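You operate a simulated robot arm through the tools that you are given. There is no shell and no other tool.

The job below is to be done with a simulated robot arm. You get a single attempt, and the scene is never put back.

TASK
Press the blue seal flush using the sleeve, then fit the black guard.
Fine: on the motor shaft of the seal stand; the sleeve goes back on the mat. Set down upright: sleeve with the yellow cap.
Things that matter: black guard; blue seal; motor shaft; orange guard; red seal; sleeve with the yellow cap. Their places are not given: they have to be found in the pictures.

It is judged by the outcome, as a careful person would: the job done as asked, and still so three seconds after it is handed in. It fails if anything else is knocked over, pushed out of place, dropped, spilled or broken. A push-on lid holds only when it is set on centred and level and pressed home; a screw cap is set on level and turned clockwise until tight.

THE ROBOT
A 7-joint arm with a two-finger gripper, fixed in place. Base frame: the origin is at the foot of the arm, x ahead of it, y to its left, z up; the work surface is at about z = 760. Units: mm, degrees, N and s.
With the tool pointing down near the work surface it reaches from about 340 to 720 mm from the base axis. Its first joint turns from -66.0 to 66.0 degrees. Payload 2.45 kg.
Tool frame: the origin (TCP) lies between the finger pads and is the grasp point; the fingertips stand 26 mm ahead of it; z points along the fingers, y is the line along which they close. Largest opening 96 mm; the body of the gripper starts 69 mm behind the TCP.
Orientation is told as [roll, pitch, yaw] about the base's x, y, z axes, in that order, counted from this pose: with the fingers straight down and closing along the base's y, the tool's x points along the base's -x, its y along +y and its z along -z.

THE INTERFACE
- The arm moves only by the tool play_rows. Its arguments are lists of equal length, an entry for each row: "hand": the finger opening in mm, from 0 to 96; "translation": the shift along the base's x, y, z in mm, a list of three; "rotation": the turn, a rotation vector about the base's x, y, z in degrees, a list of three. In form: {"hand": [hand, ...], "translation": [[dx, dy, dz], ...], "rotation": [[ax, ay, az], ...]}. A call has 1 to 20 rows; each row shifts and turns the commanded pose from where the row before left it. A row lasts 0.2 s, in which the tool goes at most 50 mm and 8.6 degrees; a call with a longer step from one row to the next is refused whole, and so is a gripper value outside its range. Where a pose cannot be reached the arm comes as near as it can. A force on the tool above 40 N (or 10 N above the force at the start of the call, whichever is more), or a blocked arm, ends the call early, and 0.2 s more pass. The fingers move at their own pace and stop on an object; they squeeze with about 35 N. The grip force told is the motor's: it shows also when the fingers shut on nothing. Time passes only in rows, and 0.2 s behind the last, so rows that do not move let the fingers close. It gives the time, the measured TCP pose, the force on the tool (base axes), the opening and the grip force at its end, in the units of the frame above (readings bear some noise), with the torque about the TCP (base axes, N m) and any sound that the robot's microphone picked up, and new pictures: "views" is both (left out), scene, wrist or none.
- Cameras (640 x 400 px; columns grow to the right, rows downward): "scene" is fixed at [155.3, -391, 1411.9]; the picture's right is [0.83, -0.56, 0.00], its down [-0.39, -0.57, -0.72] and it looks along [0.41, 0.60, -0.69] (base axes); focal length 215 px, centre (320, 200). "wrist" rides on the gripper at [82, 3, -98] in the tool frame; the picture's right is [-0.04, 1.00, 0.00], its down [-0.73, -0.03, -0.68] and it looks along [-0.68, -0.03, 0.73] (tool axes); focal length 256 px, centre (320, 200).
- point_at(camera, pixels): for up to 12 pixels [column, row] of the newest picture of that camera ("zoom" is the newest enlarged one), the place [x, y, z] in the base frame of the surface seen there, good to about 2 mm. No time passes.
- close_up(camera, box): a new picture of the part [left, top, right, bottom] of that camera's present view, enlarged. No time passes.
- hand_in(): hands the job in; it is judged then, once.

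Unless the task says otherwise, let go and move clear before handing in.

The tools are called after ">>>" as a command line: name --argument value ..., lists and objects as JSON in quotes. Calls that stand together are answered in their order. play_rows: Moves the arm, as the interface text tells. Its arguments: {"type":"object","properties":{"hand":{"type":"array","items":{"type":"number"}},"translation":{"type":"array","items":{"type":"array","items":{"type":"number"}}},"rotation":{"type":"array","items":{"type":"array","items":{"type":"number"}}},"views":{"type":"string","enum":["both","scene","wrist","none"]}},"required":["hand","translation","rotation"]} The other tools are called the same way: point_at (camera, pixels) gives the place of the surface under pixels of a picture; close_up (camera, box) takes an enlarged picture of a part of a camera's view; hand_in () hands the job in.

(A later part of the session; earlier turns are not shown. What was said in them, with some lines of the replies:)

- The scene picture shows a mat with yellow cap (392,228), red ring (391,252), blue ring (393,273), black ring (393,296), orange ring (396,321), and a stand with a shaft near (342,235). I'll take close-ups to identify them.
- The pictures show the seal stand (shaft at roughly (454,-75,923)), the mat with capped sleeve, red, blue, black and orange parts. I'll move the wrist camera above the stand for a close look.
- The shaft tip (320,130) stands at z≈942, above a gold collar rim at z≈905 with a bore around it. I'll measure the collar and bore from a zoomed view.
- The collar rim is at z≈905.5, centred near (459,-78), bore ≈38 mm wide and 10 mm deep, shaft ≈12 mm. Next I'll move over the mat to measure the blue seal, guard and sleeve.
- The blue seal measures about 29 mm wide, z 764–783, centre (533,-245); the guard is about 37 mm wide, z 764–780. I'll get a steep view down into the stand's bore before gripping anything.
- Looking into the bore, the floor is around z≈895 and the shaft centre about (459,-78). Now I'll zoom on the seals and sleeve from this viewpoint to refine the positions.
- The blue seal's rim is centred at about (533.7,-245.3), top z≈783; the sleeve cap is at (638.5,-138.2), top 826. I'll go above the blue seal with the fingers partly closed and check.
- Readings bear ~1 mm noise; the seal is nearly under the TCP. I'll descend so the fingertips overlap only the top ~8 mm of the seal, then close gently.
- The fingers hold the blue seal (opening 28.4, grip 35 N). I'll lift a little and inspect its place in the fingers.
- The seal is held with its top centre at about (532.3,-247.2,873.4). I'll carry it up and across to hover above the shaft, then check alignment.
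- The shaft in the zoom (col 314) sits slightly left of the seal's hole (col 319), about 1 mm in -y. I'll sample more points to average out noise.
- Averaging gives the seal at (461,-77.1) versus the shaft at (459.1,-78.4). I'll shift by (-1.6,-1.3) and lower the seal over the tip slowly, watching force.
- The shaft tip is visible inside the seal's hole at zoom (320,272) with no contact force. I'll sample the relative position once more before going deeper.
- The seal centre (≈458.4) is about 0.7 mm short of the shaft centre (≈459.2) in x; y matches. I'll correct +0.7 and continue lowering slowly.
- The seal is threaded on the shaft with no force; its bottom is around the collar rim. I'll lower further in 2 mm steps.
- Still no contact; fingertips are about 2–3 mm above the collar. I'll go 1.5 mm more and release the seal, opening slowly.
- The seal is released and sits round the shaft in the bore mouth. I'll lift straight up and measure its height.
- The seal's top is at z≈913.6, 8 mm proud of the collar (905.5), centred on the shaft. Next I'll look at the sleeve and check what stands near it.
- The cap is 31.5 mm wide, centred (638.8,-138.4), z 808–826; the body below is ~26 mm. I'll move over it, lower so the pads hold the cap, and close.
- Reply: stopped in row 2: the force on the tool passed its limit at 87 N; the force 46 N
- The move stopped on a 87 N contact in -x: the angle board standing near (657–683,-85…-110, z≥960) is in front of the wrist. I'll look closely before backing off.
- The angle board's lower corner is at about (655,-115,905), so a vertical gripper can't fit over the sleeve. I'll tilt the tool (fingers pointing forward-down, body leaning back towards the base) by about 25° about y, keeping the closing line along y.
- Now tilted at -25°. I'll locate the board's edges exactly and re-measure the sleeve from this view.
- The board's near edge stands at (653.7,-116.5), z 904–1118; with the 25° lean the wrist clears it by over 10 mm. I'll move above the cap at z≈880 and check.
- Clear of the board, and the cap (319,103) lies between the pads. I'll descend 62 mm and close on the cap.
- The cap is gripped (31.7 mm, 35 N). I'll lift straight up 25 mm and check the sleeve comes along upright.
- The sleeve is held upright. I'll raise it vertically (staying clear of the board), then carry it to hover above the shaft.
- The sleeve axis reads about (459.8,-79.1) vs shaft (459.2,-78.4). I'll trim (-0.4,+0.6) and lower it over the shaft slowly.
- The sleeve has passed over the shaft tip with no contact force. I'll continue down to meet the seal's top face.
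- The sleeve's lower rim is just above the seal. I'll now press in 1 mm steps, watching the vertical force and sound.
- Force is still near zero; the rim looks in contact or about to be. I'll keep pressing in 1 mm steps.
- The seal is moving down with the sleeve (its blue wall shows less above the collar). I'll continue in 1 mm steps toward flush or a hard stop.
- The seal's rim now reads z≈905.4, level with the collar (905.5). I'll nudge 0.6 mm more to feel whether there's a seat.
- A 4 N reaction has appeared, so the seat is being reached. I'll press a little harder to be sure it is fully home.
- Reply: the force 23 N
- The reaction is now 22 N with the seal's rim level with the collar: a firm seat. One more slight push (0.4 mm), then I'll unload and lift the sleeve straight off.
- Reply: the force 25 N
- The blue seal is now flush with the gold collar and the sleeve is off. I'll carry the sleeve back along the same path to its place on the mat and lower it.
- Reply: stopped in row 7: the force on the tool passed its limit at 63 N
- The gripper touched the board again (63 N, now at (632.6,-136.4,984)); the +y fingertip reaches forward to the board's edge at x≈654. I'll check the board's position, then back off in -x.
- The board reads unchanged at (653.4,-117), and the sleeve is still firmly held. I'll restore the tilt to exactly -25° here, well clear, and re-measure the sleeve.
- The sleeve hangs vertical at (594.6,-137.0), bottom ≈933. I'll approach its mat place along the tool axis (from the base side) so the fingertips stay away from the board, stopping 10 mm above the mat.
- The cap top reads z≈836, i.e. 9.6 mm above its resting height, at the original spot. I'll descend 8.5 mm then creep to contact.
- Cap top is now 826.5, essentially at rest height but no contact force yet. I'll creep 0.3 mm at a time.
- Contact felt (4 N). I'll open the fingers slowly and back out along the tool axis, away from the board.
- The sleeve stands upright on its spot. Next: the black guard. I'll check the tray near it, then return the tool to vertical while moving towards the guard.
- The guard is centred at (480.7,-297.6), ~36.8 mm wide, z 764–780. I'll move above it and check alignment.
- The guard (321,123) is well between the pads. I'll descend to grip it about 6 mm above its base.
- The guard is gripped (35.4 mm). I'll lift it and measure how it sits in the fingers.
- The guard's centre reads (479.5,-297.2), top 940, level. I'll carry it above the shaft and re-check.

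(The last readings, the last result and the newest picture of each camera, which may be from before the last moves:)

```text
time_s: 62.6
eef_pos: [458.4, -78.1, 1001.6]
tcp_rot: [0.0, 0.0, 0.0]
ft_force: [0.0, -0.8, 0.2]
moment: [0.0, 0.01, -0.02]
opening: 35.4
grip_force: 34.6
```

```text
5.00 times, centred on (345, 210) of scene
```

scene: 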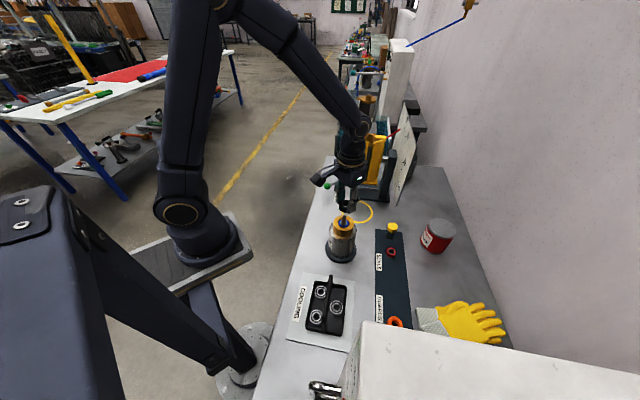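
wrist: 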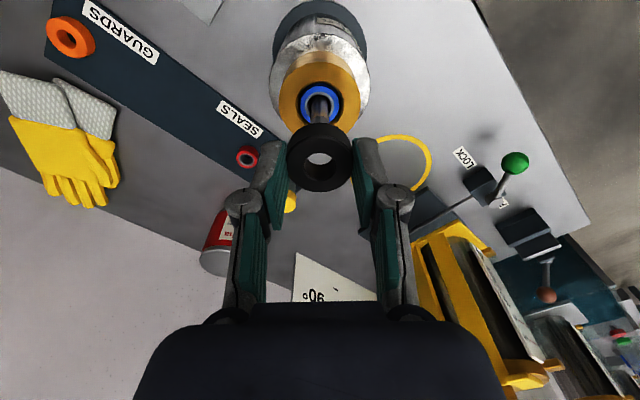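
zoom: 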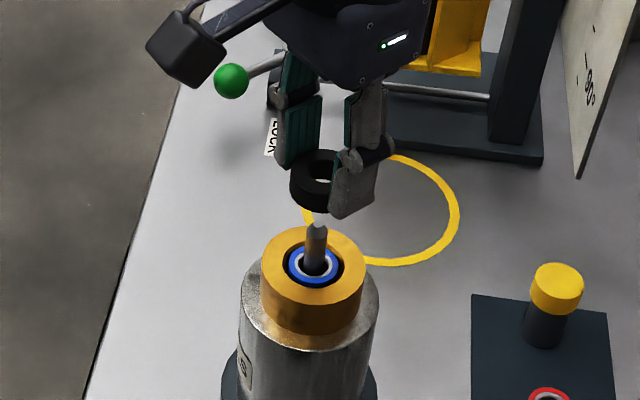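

>>> close_up --camera "wrist" --box '[270, 70, 370, 200]'

```text
3.08 times, centred on (320, 135) of wrist
```

zoom: 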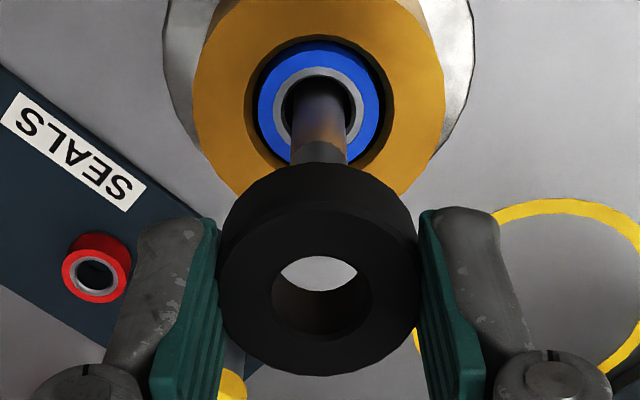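

>>> point_at --camera "zoom" --pixels '[[222, 285], [418, 285], [319, 208], [319, 372], [310, 208], [330, 208], [310, 371], [330, 371], [223, 295], [417, 295], [319, 335], [319, 330]]'

>>> point_at --camera "zoom" --pixels '[[293, 150], [346, 150], [295, 130], [346, 130], [320, 140], [320, 120], [320, 150], [320, 130], [263, 90], [377, 90], [320, 60], [320, 20]]'

```text
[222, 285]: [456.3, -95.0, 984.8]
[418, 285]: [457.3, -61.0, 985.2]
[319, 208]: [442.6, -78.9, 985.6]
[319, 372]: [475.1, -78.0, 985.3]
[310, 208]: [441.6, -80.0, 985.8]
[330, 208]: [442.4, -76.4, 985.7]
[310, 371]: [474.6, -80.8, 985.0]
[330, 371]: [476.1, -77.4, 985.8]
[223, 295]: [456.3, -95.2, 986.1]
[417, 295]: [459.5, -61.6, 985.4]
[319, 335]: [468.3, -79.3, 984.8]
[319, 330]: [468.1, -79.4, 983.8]
```

```text
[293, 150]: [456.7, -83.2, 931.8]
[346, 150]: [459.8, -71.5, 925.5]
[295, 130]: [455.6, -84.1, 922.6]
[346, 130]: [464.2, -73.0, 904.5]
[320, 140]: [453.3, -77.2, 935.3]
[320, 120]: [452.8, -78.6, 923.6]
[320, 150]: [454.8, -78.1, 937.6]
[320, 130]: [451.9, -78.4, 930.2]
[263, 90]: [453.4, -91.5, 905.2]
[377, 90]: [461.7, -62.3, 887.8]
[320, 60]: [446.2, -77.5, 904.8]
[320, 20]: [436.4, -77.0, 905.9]
```

Guard (458.8,-78.2) and shaft (459,-78.2) are aligned. I'll lower the guard over the shaft tip.

>>> play_rows --hand '[34, 34, 34, 34, 34, 34, 34, 34]' --translation '[[0.2, 0, -8], [0, 0, -7], [0, 0, -5], [0, 0, -4], [0, 0, -4], [0, 0, -4], [0, 0, -4], [0, 0, 0]]' --rotation '[[0, 0, 0], [0, 0, 0], [0, 0, 0], [0, 0, 0], [0, 0, 0], [0, 0, 0], [0, 0, 0], [0, 0, 0]]' --views "wrist"

>>> close_up --camera "wrist" --box '[270, 70, 370, 200]'

>>> close_up --camera "scene" --box '[310, 180, 380, 250]'

```text
time_s: 64.4
eef_pos: [459.1, -77.7, 966.5]
tcp_rot: [0.0, 0.1, 0.1]
ft_force: [0.4, -0.5, -0.4]
moment: [0.04, 0.02, -0.01]
opening: 35.2
grip_force: 34.7
```

wrist: 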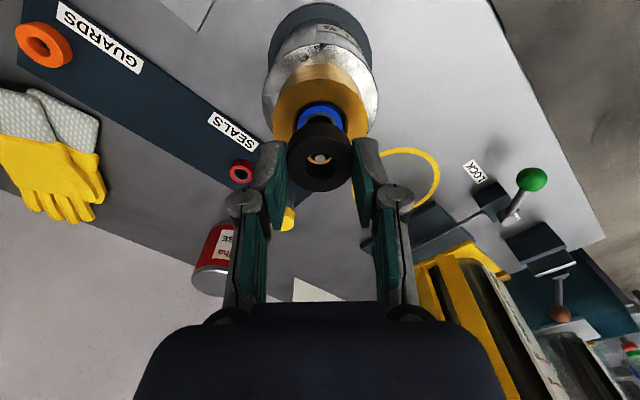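

```text
3.08 times, centred on (320, 135) of wrist
```

zoom: 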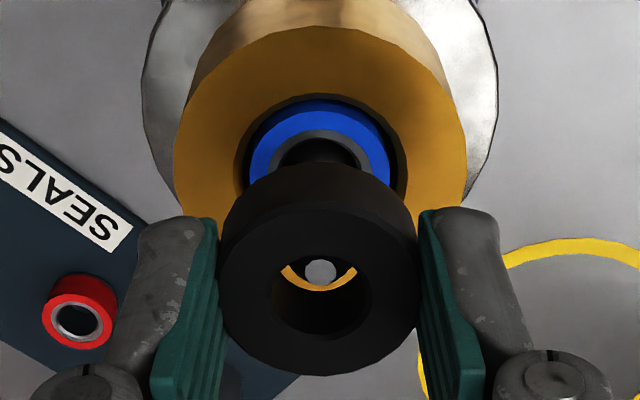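

```text
5.71 times, centred on (345, 215) of scene
```

zoom: 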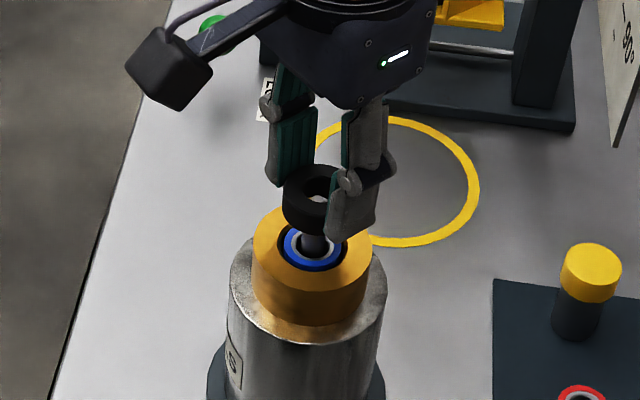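

The shaft tip shows inside the guard's hole with no contact force. I'll continue down toward the collar.

>>> play_rows --hand '[34, 34, 34, 34, 34, 34, 34, 34]' --translation '[[0, 0, -4], [0, 0, -4], [0, 0, -4], [0, 0, -4], [0, 0, -4], [0, 0, -2], [0, 0, -2], [0, 0, 0]]' --rotation '[[0, 0, 0], [0, 0, 0], [0, 0, 0], [0, 0, 0], [0, 0, 0], [0, 0, 0], [0, 0, 0], [0, 0, 0]]' --views "wrist"

>>> close_up --camera "wrist" --box '[270, 70, 370, 200]'

>>> close_up --camera "scene" --box '[310, 180, 380, 250]'

```text
time_s: 66.2
eef_pos: [459.7, -77.5, 940.6]
tcp_rot: [0.0, 0.0, 0.1]
ft_force: [-0.2, -0.5, -0.6]
moment: [-0.02, -0.01, 0.0]
opening: 35.2
grip_force: 34.8
```

wrist: 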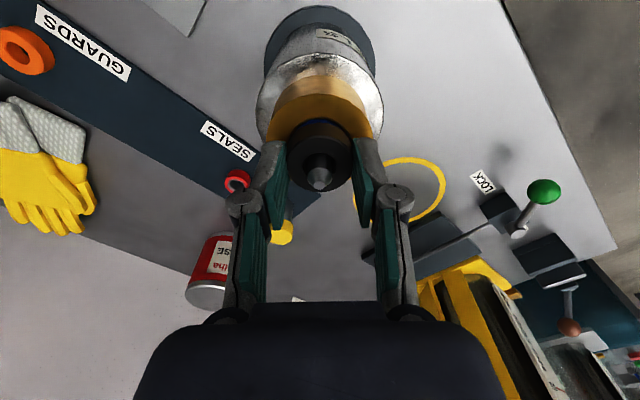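

```text
3.08 times, centred on (320, 135) of wrist
```

zoom: 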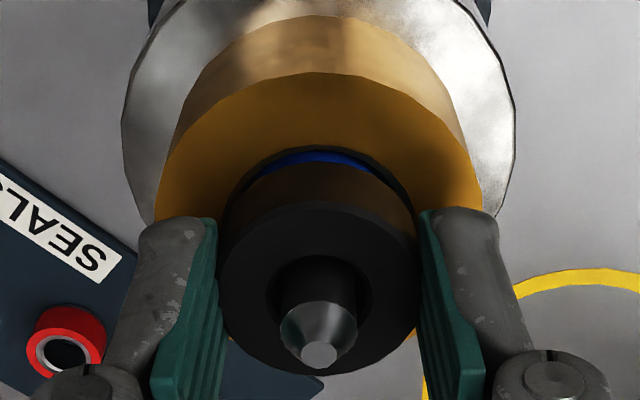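

```text
5.71 times, centred on (345, 215) of scene
```

zoom: 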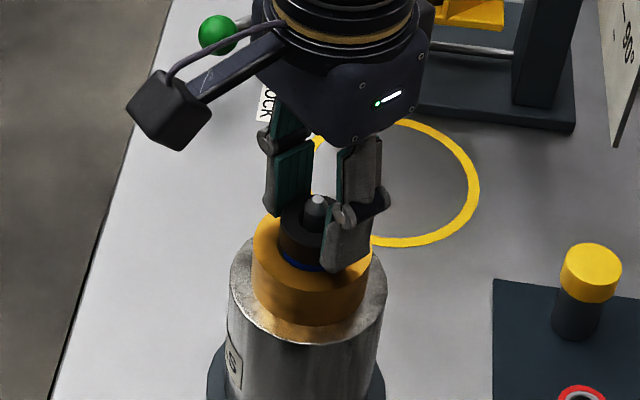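

The guard's underside is about 4 mm above the collar. I'll go on in 1 mm steps and watch for contact.

>>> play_rows --hand '[34, 34, 34, 34, 34]' --translation '[[0, 0, -1], [0, 0, -1], [0, 0, -1], [0, 0, -1], [0, 0, 0]]' --rotation '[[0, 0, 0], [0, 0, 0], [0, 0, 0], [0, 0, 0], [0, 0, 0]]' --views "wrist"

>>> close_up --camera "wrist" --box '[270, 70, 370, 200]'

```text
time_s: 67.4
eef_pos: [459.9, -77.5, 936.8]
tcp_rot: [0.0, 0.0, 0.1]
ft_force: [-0.9, -0.2, 1.2]
moment: [0.0, -0.01, 0.03]
opening: 35.5
grip_force: 34.9
```

wrist: 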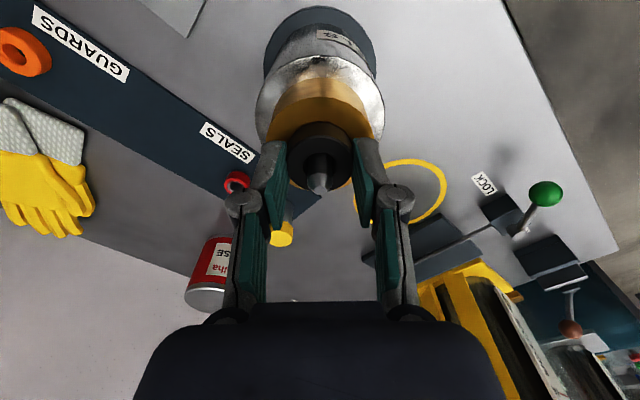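

```text
3.08 times, centred on (320, 135) of wrist
```

zoom: 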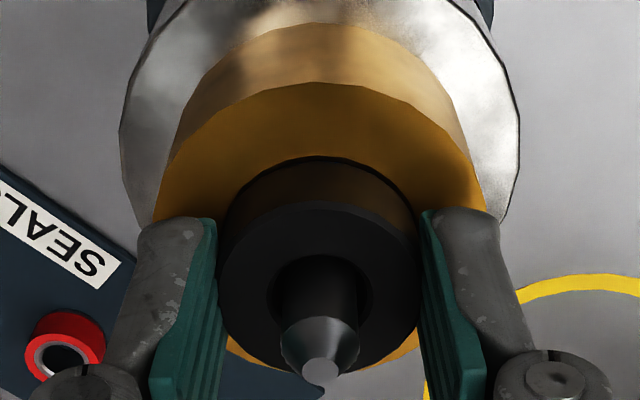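

The guard is at the collar (seal no longer visible behind it). I'll press on in 0.7 mm steps and read the force.

>>> play_rows --hand '[34, 34, 34]' --translation '[[0, 0, -0.7], [0, 0, -0.7], [0, 0, 0]]' --rotation '[[0, 0, 0], [0, 0, 0], [0, 0, 0]]' --views "wrist"

>>> close_up --camera "wrist" --box '[270, 70, 370, 200]'

>>> close_up --camera "scene" --box '[310, 180, 380, 250]'

```text
time_s: 68.2
eef_pos: [459.3, -76.2, 937.0]
tcp_rot: [-0.1, -0.1, 0.0]
ft_force: [-7.6, -0.1, 30.1]
moment: [-0.01, 0.13, 0.03]
opening: 35.3
grip_force: 34.7
```

wrist: 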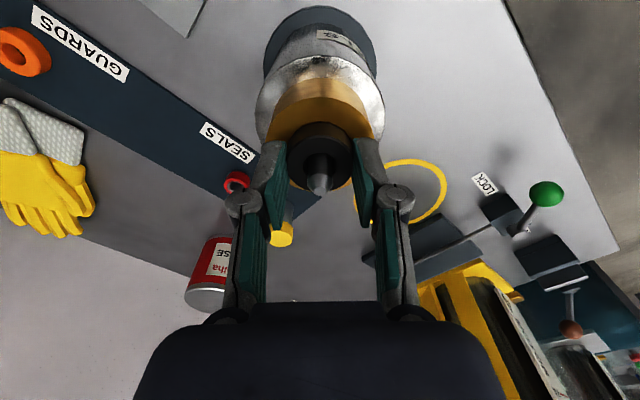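

```text
3.08 times, centred on (320, 135) of wrist
```

zoom: 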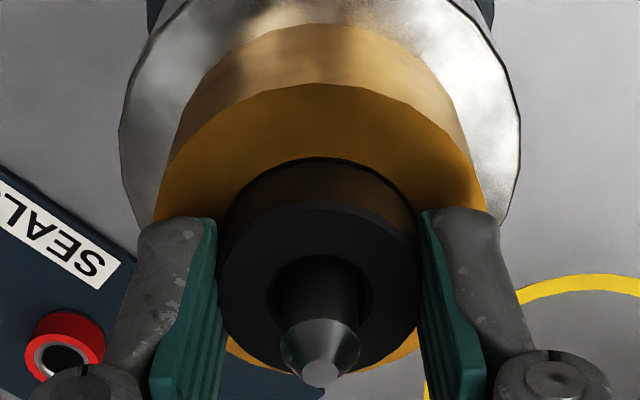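

```text
5.71 times, centred on (345, 215) of scene
```

zoom: 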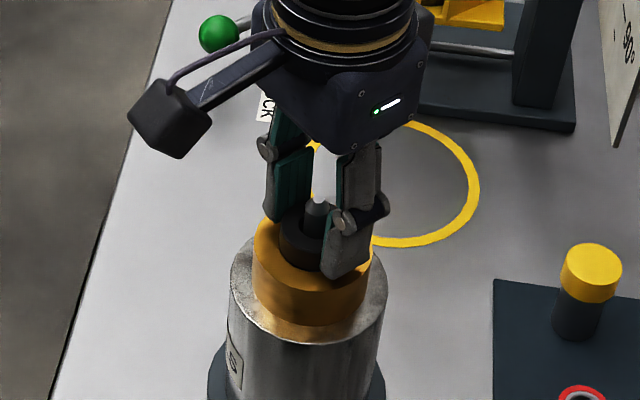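

A firm 30 N reaction: the guard is seated against the collar/seal. I'll measure its top for level before releasing.

>>> point_at --camera "zoom" --pixels '[[235, 270], [405, 270], [300, 215], [340, 215], [240, 300], [400, 300], [300, 225], [270, 350], [375, 350], [300, 170], [200, 180], [440, 180]]'

>>> close_up --camera "wrist" --box '[280, 110, 360, 200]'

```text
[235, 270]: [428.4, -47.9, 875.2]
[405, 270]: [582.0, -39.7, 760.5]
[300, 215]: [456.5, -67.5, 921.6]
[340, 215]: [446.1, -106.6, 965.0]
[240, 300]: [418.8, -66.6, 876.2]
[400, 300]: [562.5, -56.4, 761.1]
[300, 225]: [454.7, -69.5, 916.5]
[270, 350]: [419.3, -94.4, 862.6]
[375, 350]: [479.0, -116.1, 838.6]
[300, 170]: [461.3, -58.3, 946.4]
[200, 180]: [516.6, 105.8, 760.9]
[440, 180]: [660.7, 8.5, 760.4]
```

```text
4.44 times, centred on (320, 155) of wrist
```

zoom: 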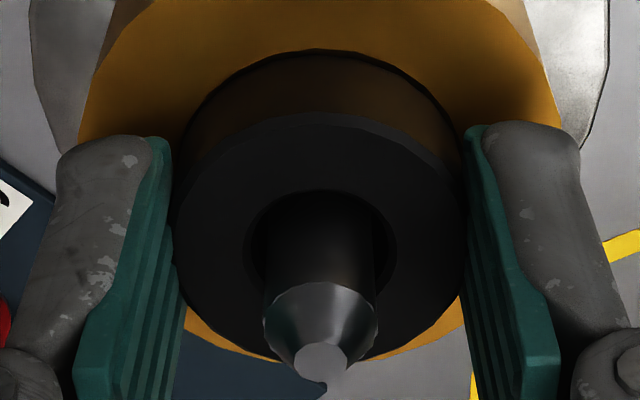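

>>> point_at --camera "zoom" --pixels '[[195, 200], [450, 200], [320, 130], [220, 170], [420, 170], [200, 260], [445, 260], [240, 320], [400, 320], [320, 60], [320, 52], [320, 355]]'

```text
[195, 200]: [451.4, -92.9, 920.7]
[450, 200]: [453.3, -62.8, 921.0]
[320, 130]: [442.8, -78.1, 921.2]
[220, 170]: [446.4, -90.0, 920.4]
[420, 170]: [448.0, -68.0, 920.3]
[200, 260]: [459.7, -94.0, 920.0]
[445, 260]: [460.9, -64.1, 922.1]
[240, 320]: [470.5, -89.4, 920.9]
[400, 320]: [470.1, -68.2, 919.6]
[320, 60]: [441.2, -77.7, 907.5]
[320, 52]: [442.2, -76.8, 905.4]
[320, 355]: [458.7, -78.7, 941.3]
```

The guard's top reads z≈920.8 all round, so it sits level with its base on the collar (905.3), centred on the shaft. I'll unload slightly, open the fingers and lift straight up.

>>> play_rows --hand '[34, 38, 42, 46, 46, 46, 46, 46, 46, 46]' --translation '[[0, 0, 0.8], [0, 0, 0], [0, 0, 0], [0, 0, 0], [0, 0, 8], [0, 0, 20], [0, 0, 30], [0, 0, 30], [10, 0, 0], [10, 0, 0]]' --rotation '[[0, 0, 0], [0, 0, 0], [0, 0, 0], [0, 0, 0], [0, 0, 0], [0, 0, 0], [0, 0, 0], [0, 0, 0], [0, 0, 0], [0, 0, 0]]'

>>> close_up --camera "wrist" --box '[260, 20, 380, 140]'

>>> close_up --camera "scene" --box '[310, 180, 380, 260]'

```text
time_s: 70.4
eef_pos: [480.2, -76.7, 1026.1]
tcp_rot: [0.0, -0.1, 0.1]
ft_force: [-0.7, 0.5, 0.4]
moment: [-0.03, 0.0, -0.02]
opening: 45.7
grip_force: 0.2
```

scene: 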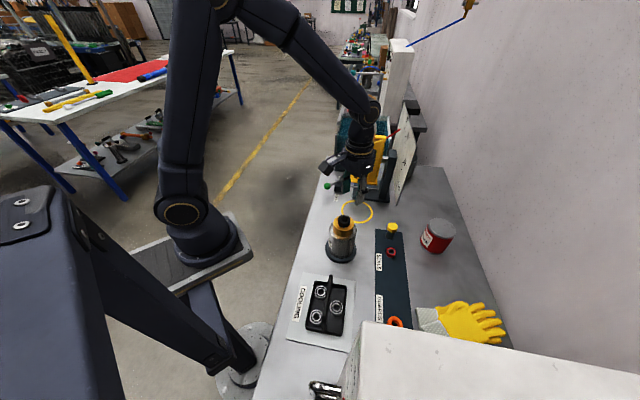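
wrist: 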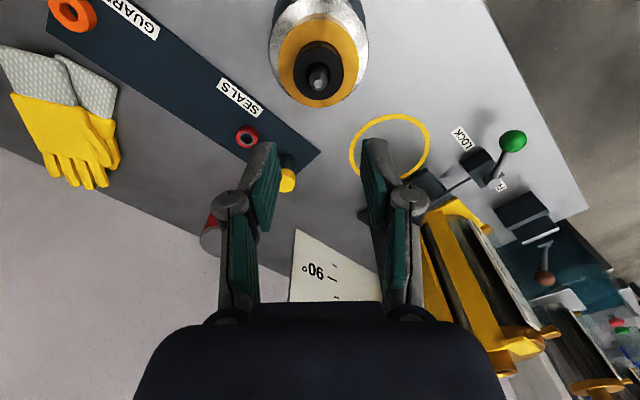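

```text
3.33 times, centred on (320, 80) of wrist
```

zoom: 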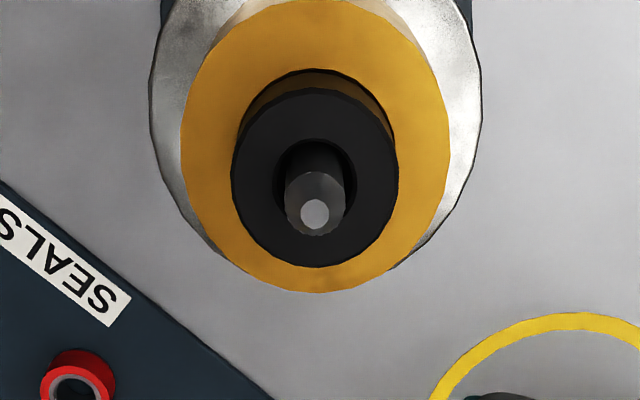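

```text
5.00 times, centred on (345, 220) of scene
```

zoom: 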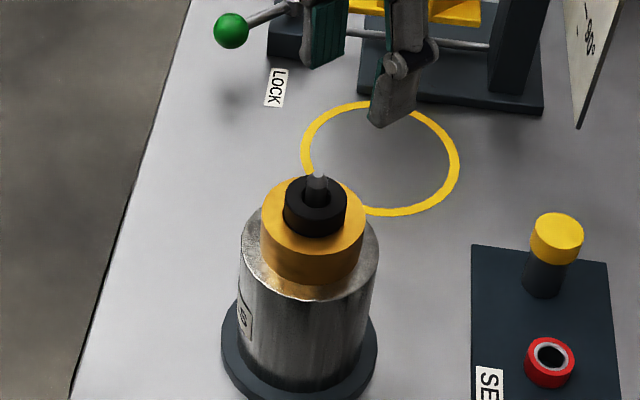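

The guard sits on the collar round the shaft. I'll confirm its height and centring, and check the sleeve, board and the rest.

>>> close_up --camera "wrist" --box '[260, 20, 380, 140]'

>>> point_at --camera "zoom" --pixels '[[236, 180], [393, 180], [315, 92], [315, 263], [245, 150], [385, 150], [260, 230], [370, 230], [290, 110], [345, 110], [315, 214], [200, 150]]'

>>> close_up --camera "scene" --box '[290, 90, 530, 360]'

```text
3.33 times, centred on (320, 80) of wrist
```

zoom: 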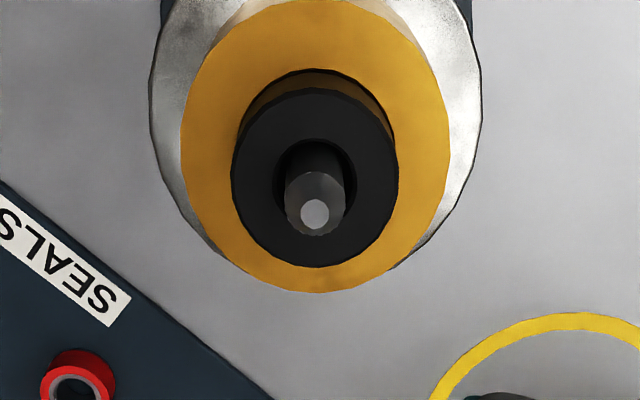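

```text
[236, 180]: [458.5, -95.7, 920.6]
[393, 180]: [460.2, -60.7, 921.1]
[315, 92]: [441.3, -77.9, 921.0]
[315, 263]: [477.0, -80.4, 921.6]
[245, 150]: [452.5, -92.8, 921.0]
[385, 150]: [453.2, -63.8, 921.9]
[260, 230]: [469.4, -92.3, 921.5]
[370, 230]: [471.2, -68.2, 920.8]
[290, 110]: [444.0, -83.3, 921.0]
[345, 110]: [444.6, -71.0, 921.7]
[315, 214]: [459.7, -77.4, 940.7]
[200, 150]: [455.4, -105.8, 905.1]
```

```text
1.48 times, centred on (410, 225) of scene
```

zoom: 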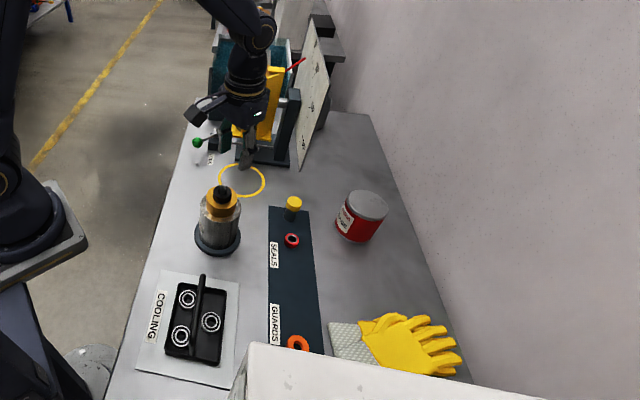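

The guard is centred (459.2,-78.2), level at z≈921, with the sleeve upright on the mat and everything else in place. I'll move the arm clear and take one last look.

>>> play_rows --hand '[60, 60, 60, 60, 60, 60, 60, 60]' --translation '[[0, 0, 30], [0, 0, 40], [-20, 10, 40], [-30, 15, 30], [-30, 15, 20], [0, 0, 0], [0, 0, 0], [0, 0, 0]]' --rotation '[[0, 0, 0], [0, 0, 0], [0, 0, 0], [0, 0, 0], [0, 0, 0], [0, 0, 0], [0, 0, 0], [0, 0, 0]]'

>>> close_up --camera "scene" --box '[300, 90, 460, 260]'

>>> close_up --camera "wrist" --box '[120, 30, 420, 230]'

```text
time_s: 72.2
eef_pos: [401.0, -38.5, 1185.0]
tcp_rot: [0.0, 0.0, 0.2]
ft_force: [0.0, 0.5, 0.5]
moment: [0.02, 0.01, 0.01]
opening: 60.2
grip_force: 0.0
```

scene: 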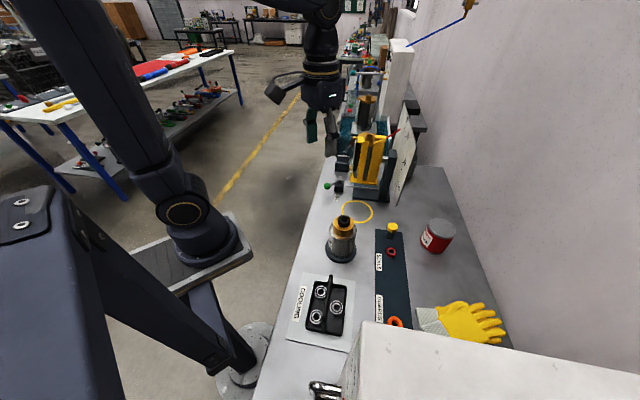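
wrist: 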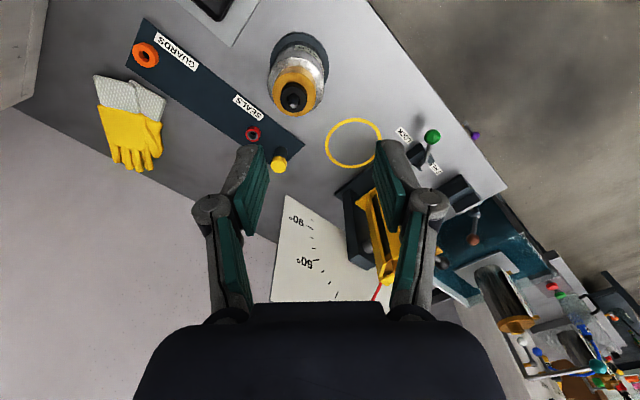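

```text
2.35 times, centred on (380, 175) of scene
```

zoom: 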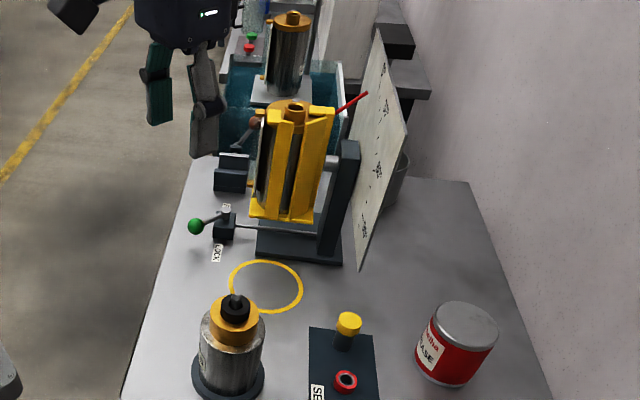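

```text
2.00 times, centred on (270, 130) of wrist
```

zoom: 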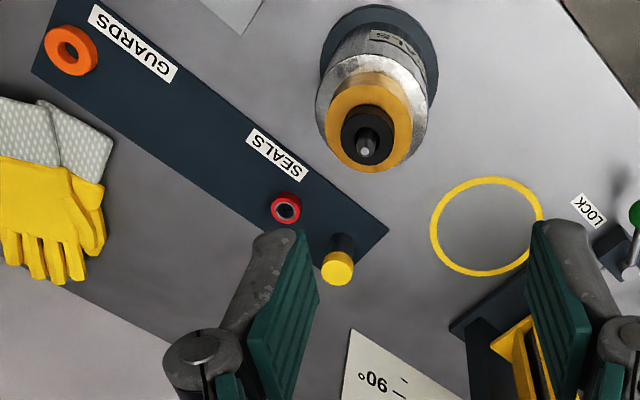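

The final pictures show the black guard seated level over the flush blue seal on the motor shaft. The capped sleeve is upright on the mat, and the red seal, orange guard and board are where they were. The gripper is empty and clear, so I'm handing in.

>>> hand_in

```text
The job is handed in.
```

The blue seal is pressed flush with the collar on the seal stand's motor shaft. The black guard sits on top of it, centred and level. I've handed the job in; no result has come back yet.

- **Seal:** pressed with the sleeve until it met a firm stop at about 25 N. Its rim then measured level with the collar to within about a millimetre.
- **Guard:** lowered over the shaft and pressed to a firm stop at about 30 N. After I let go, its top measured the same height all round.
- **Sleeve:** back upright on its original spot on the mat, yellow cap on top.
- **Other parts:** the red seal and orange guard were not touched.

**Contact with the board:** the gripper hit the angle board beside the mat twice, at 87 N while reaching for the sleeve and at 63 N while returning it. Both moves stopped automatically and I backed off. The board's edge measured the same after each contact, and it looks the same in the pictures as at the start. I had no exact measurement from before the first contact, so I can't rule out a very small shift.
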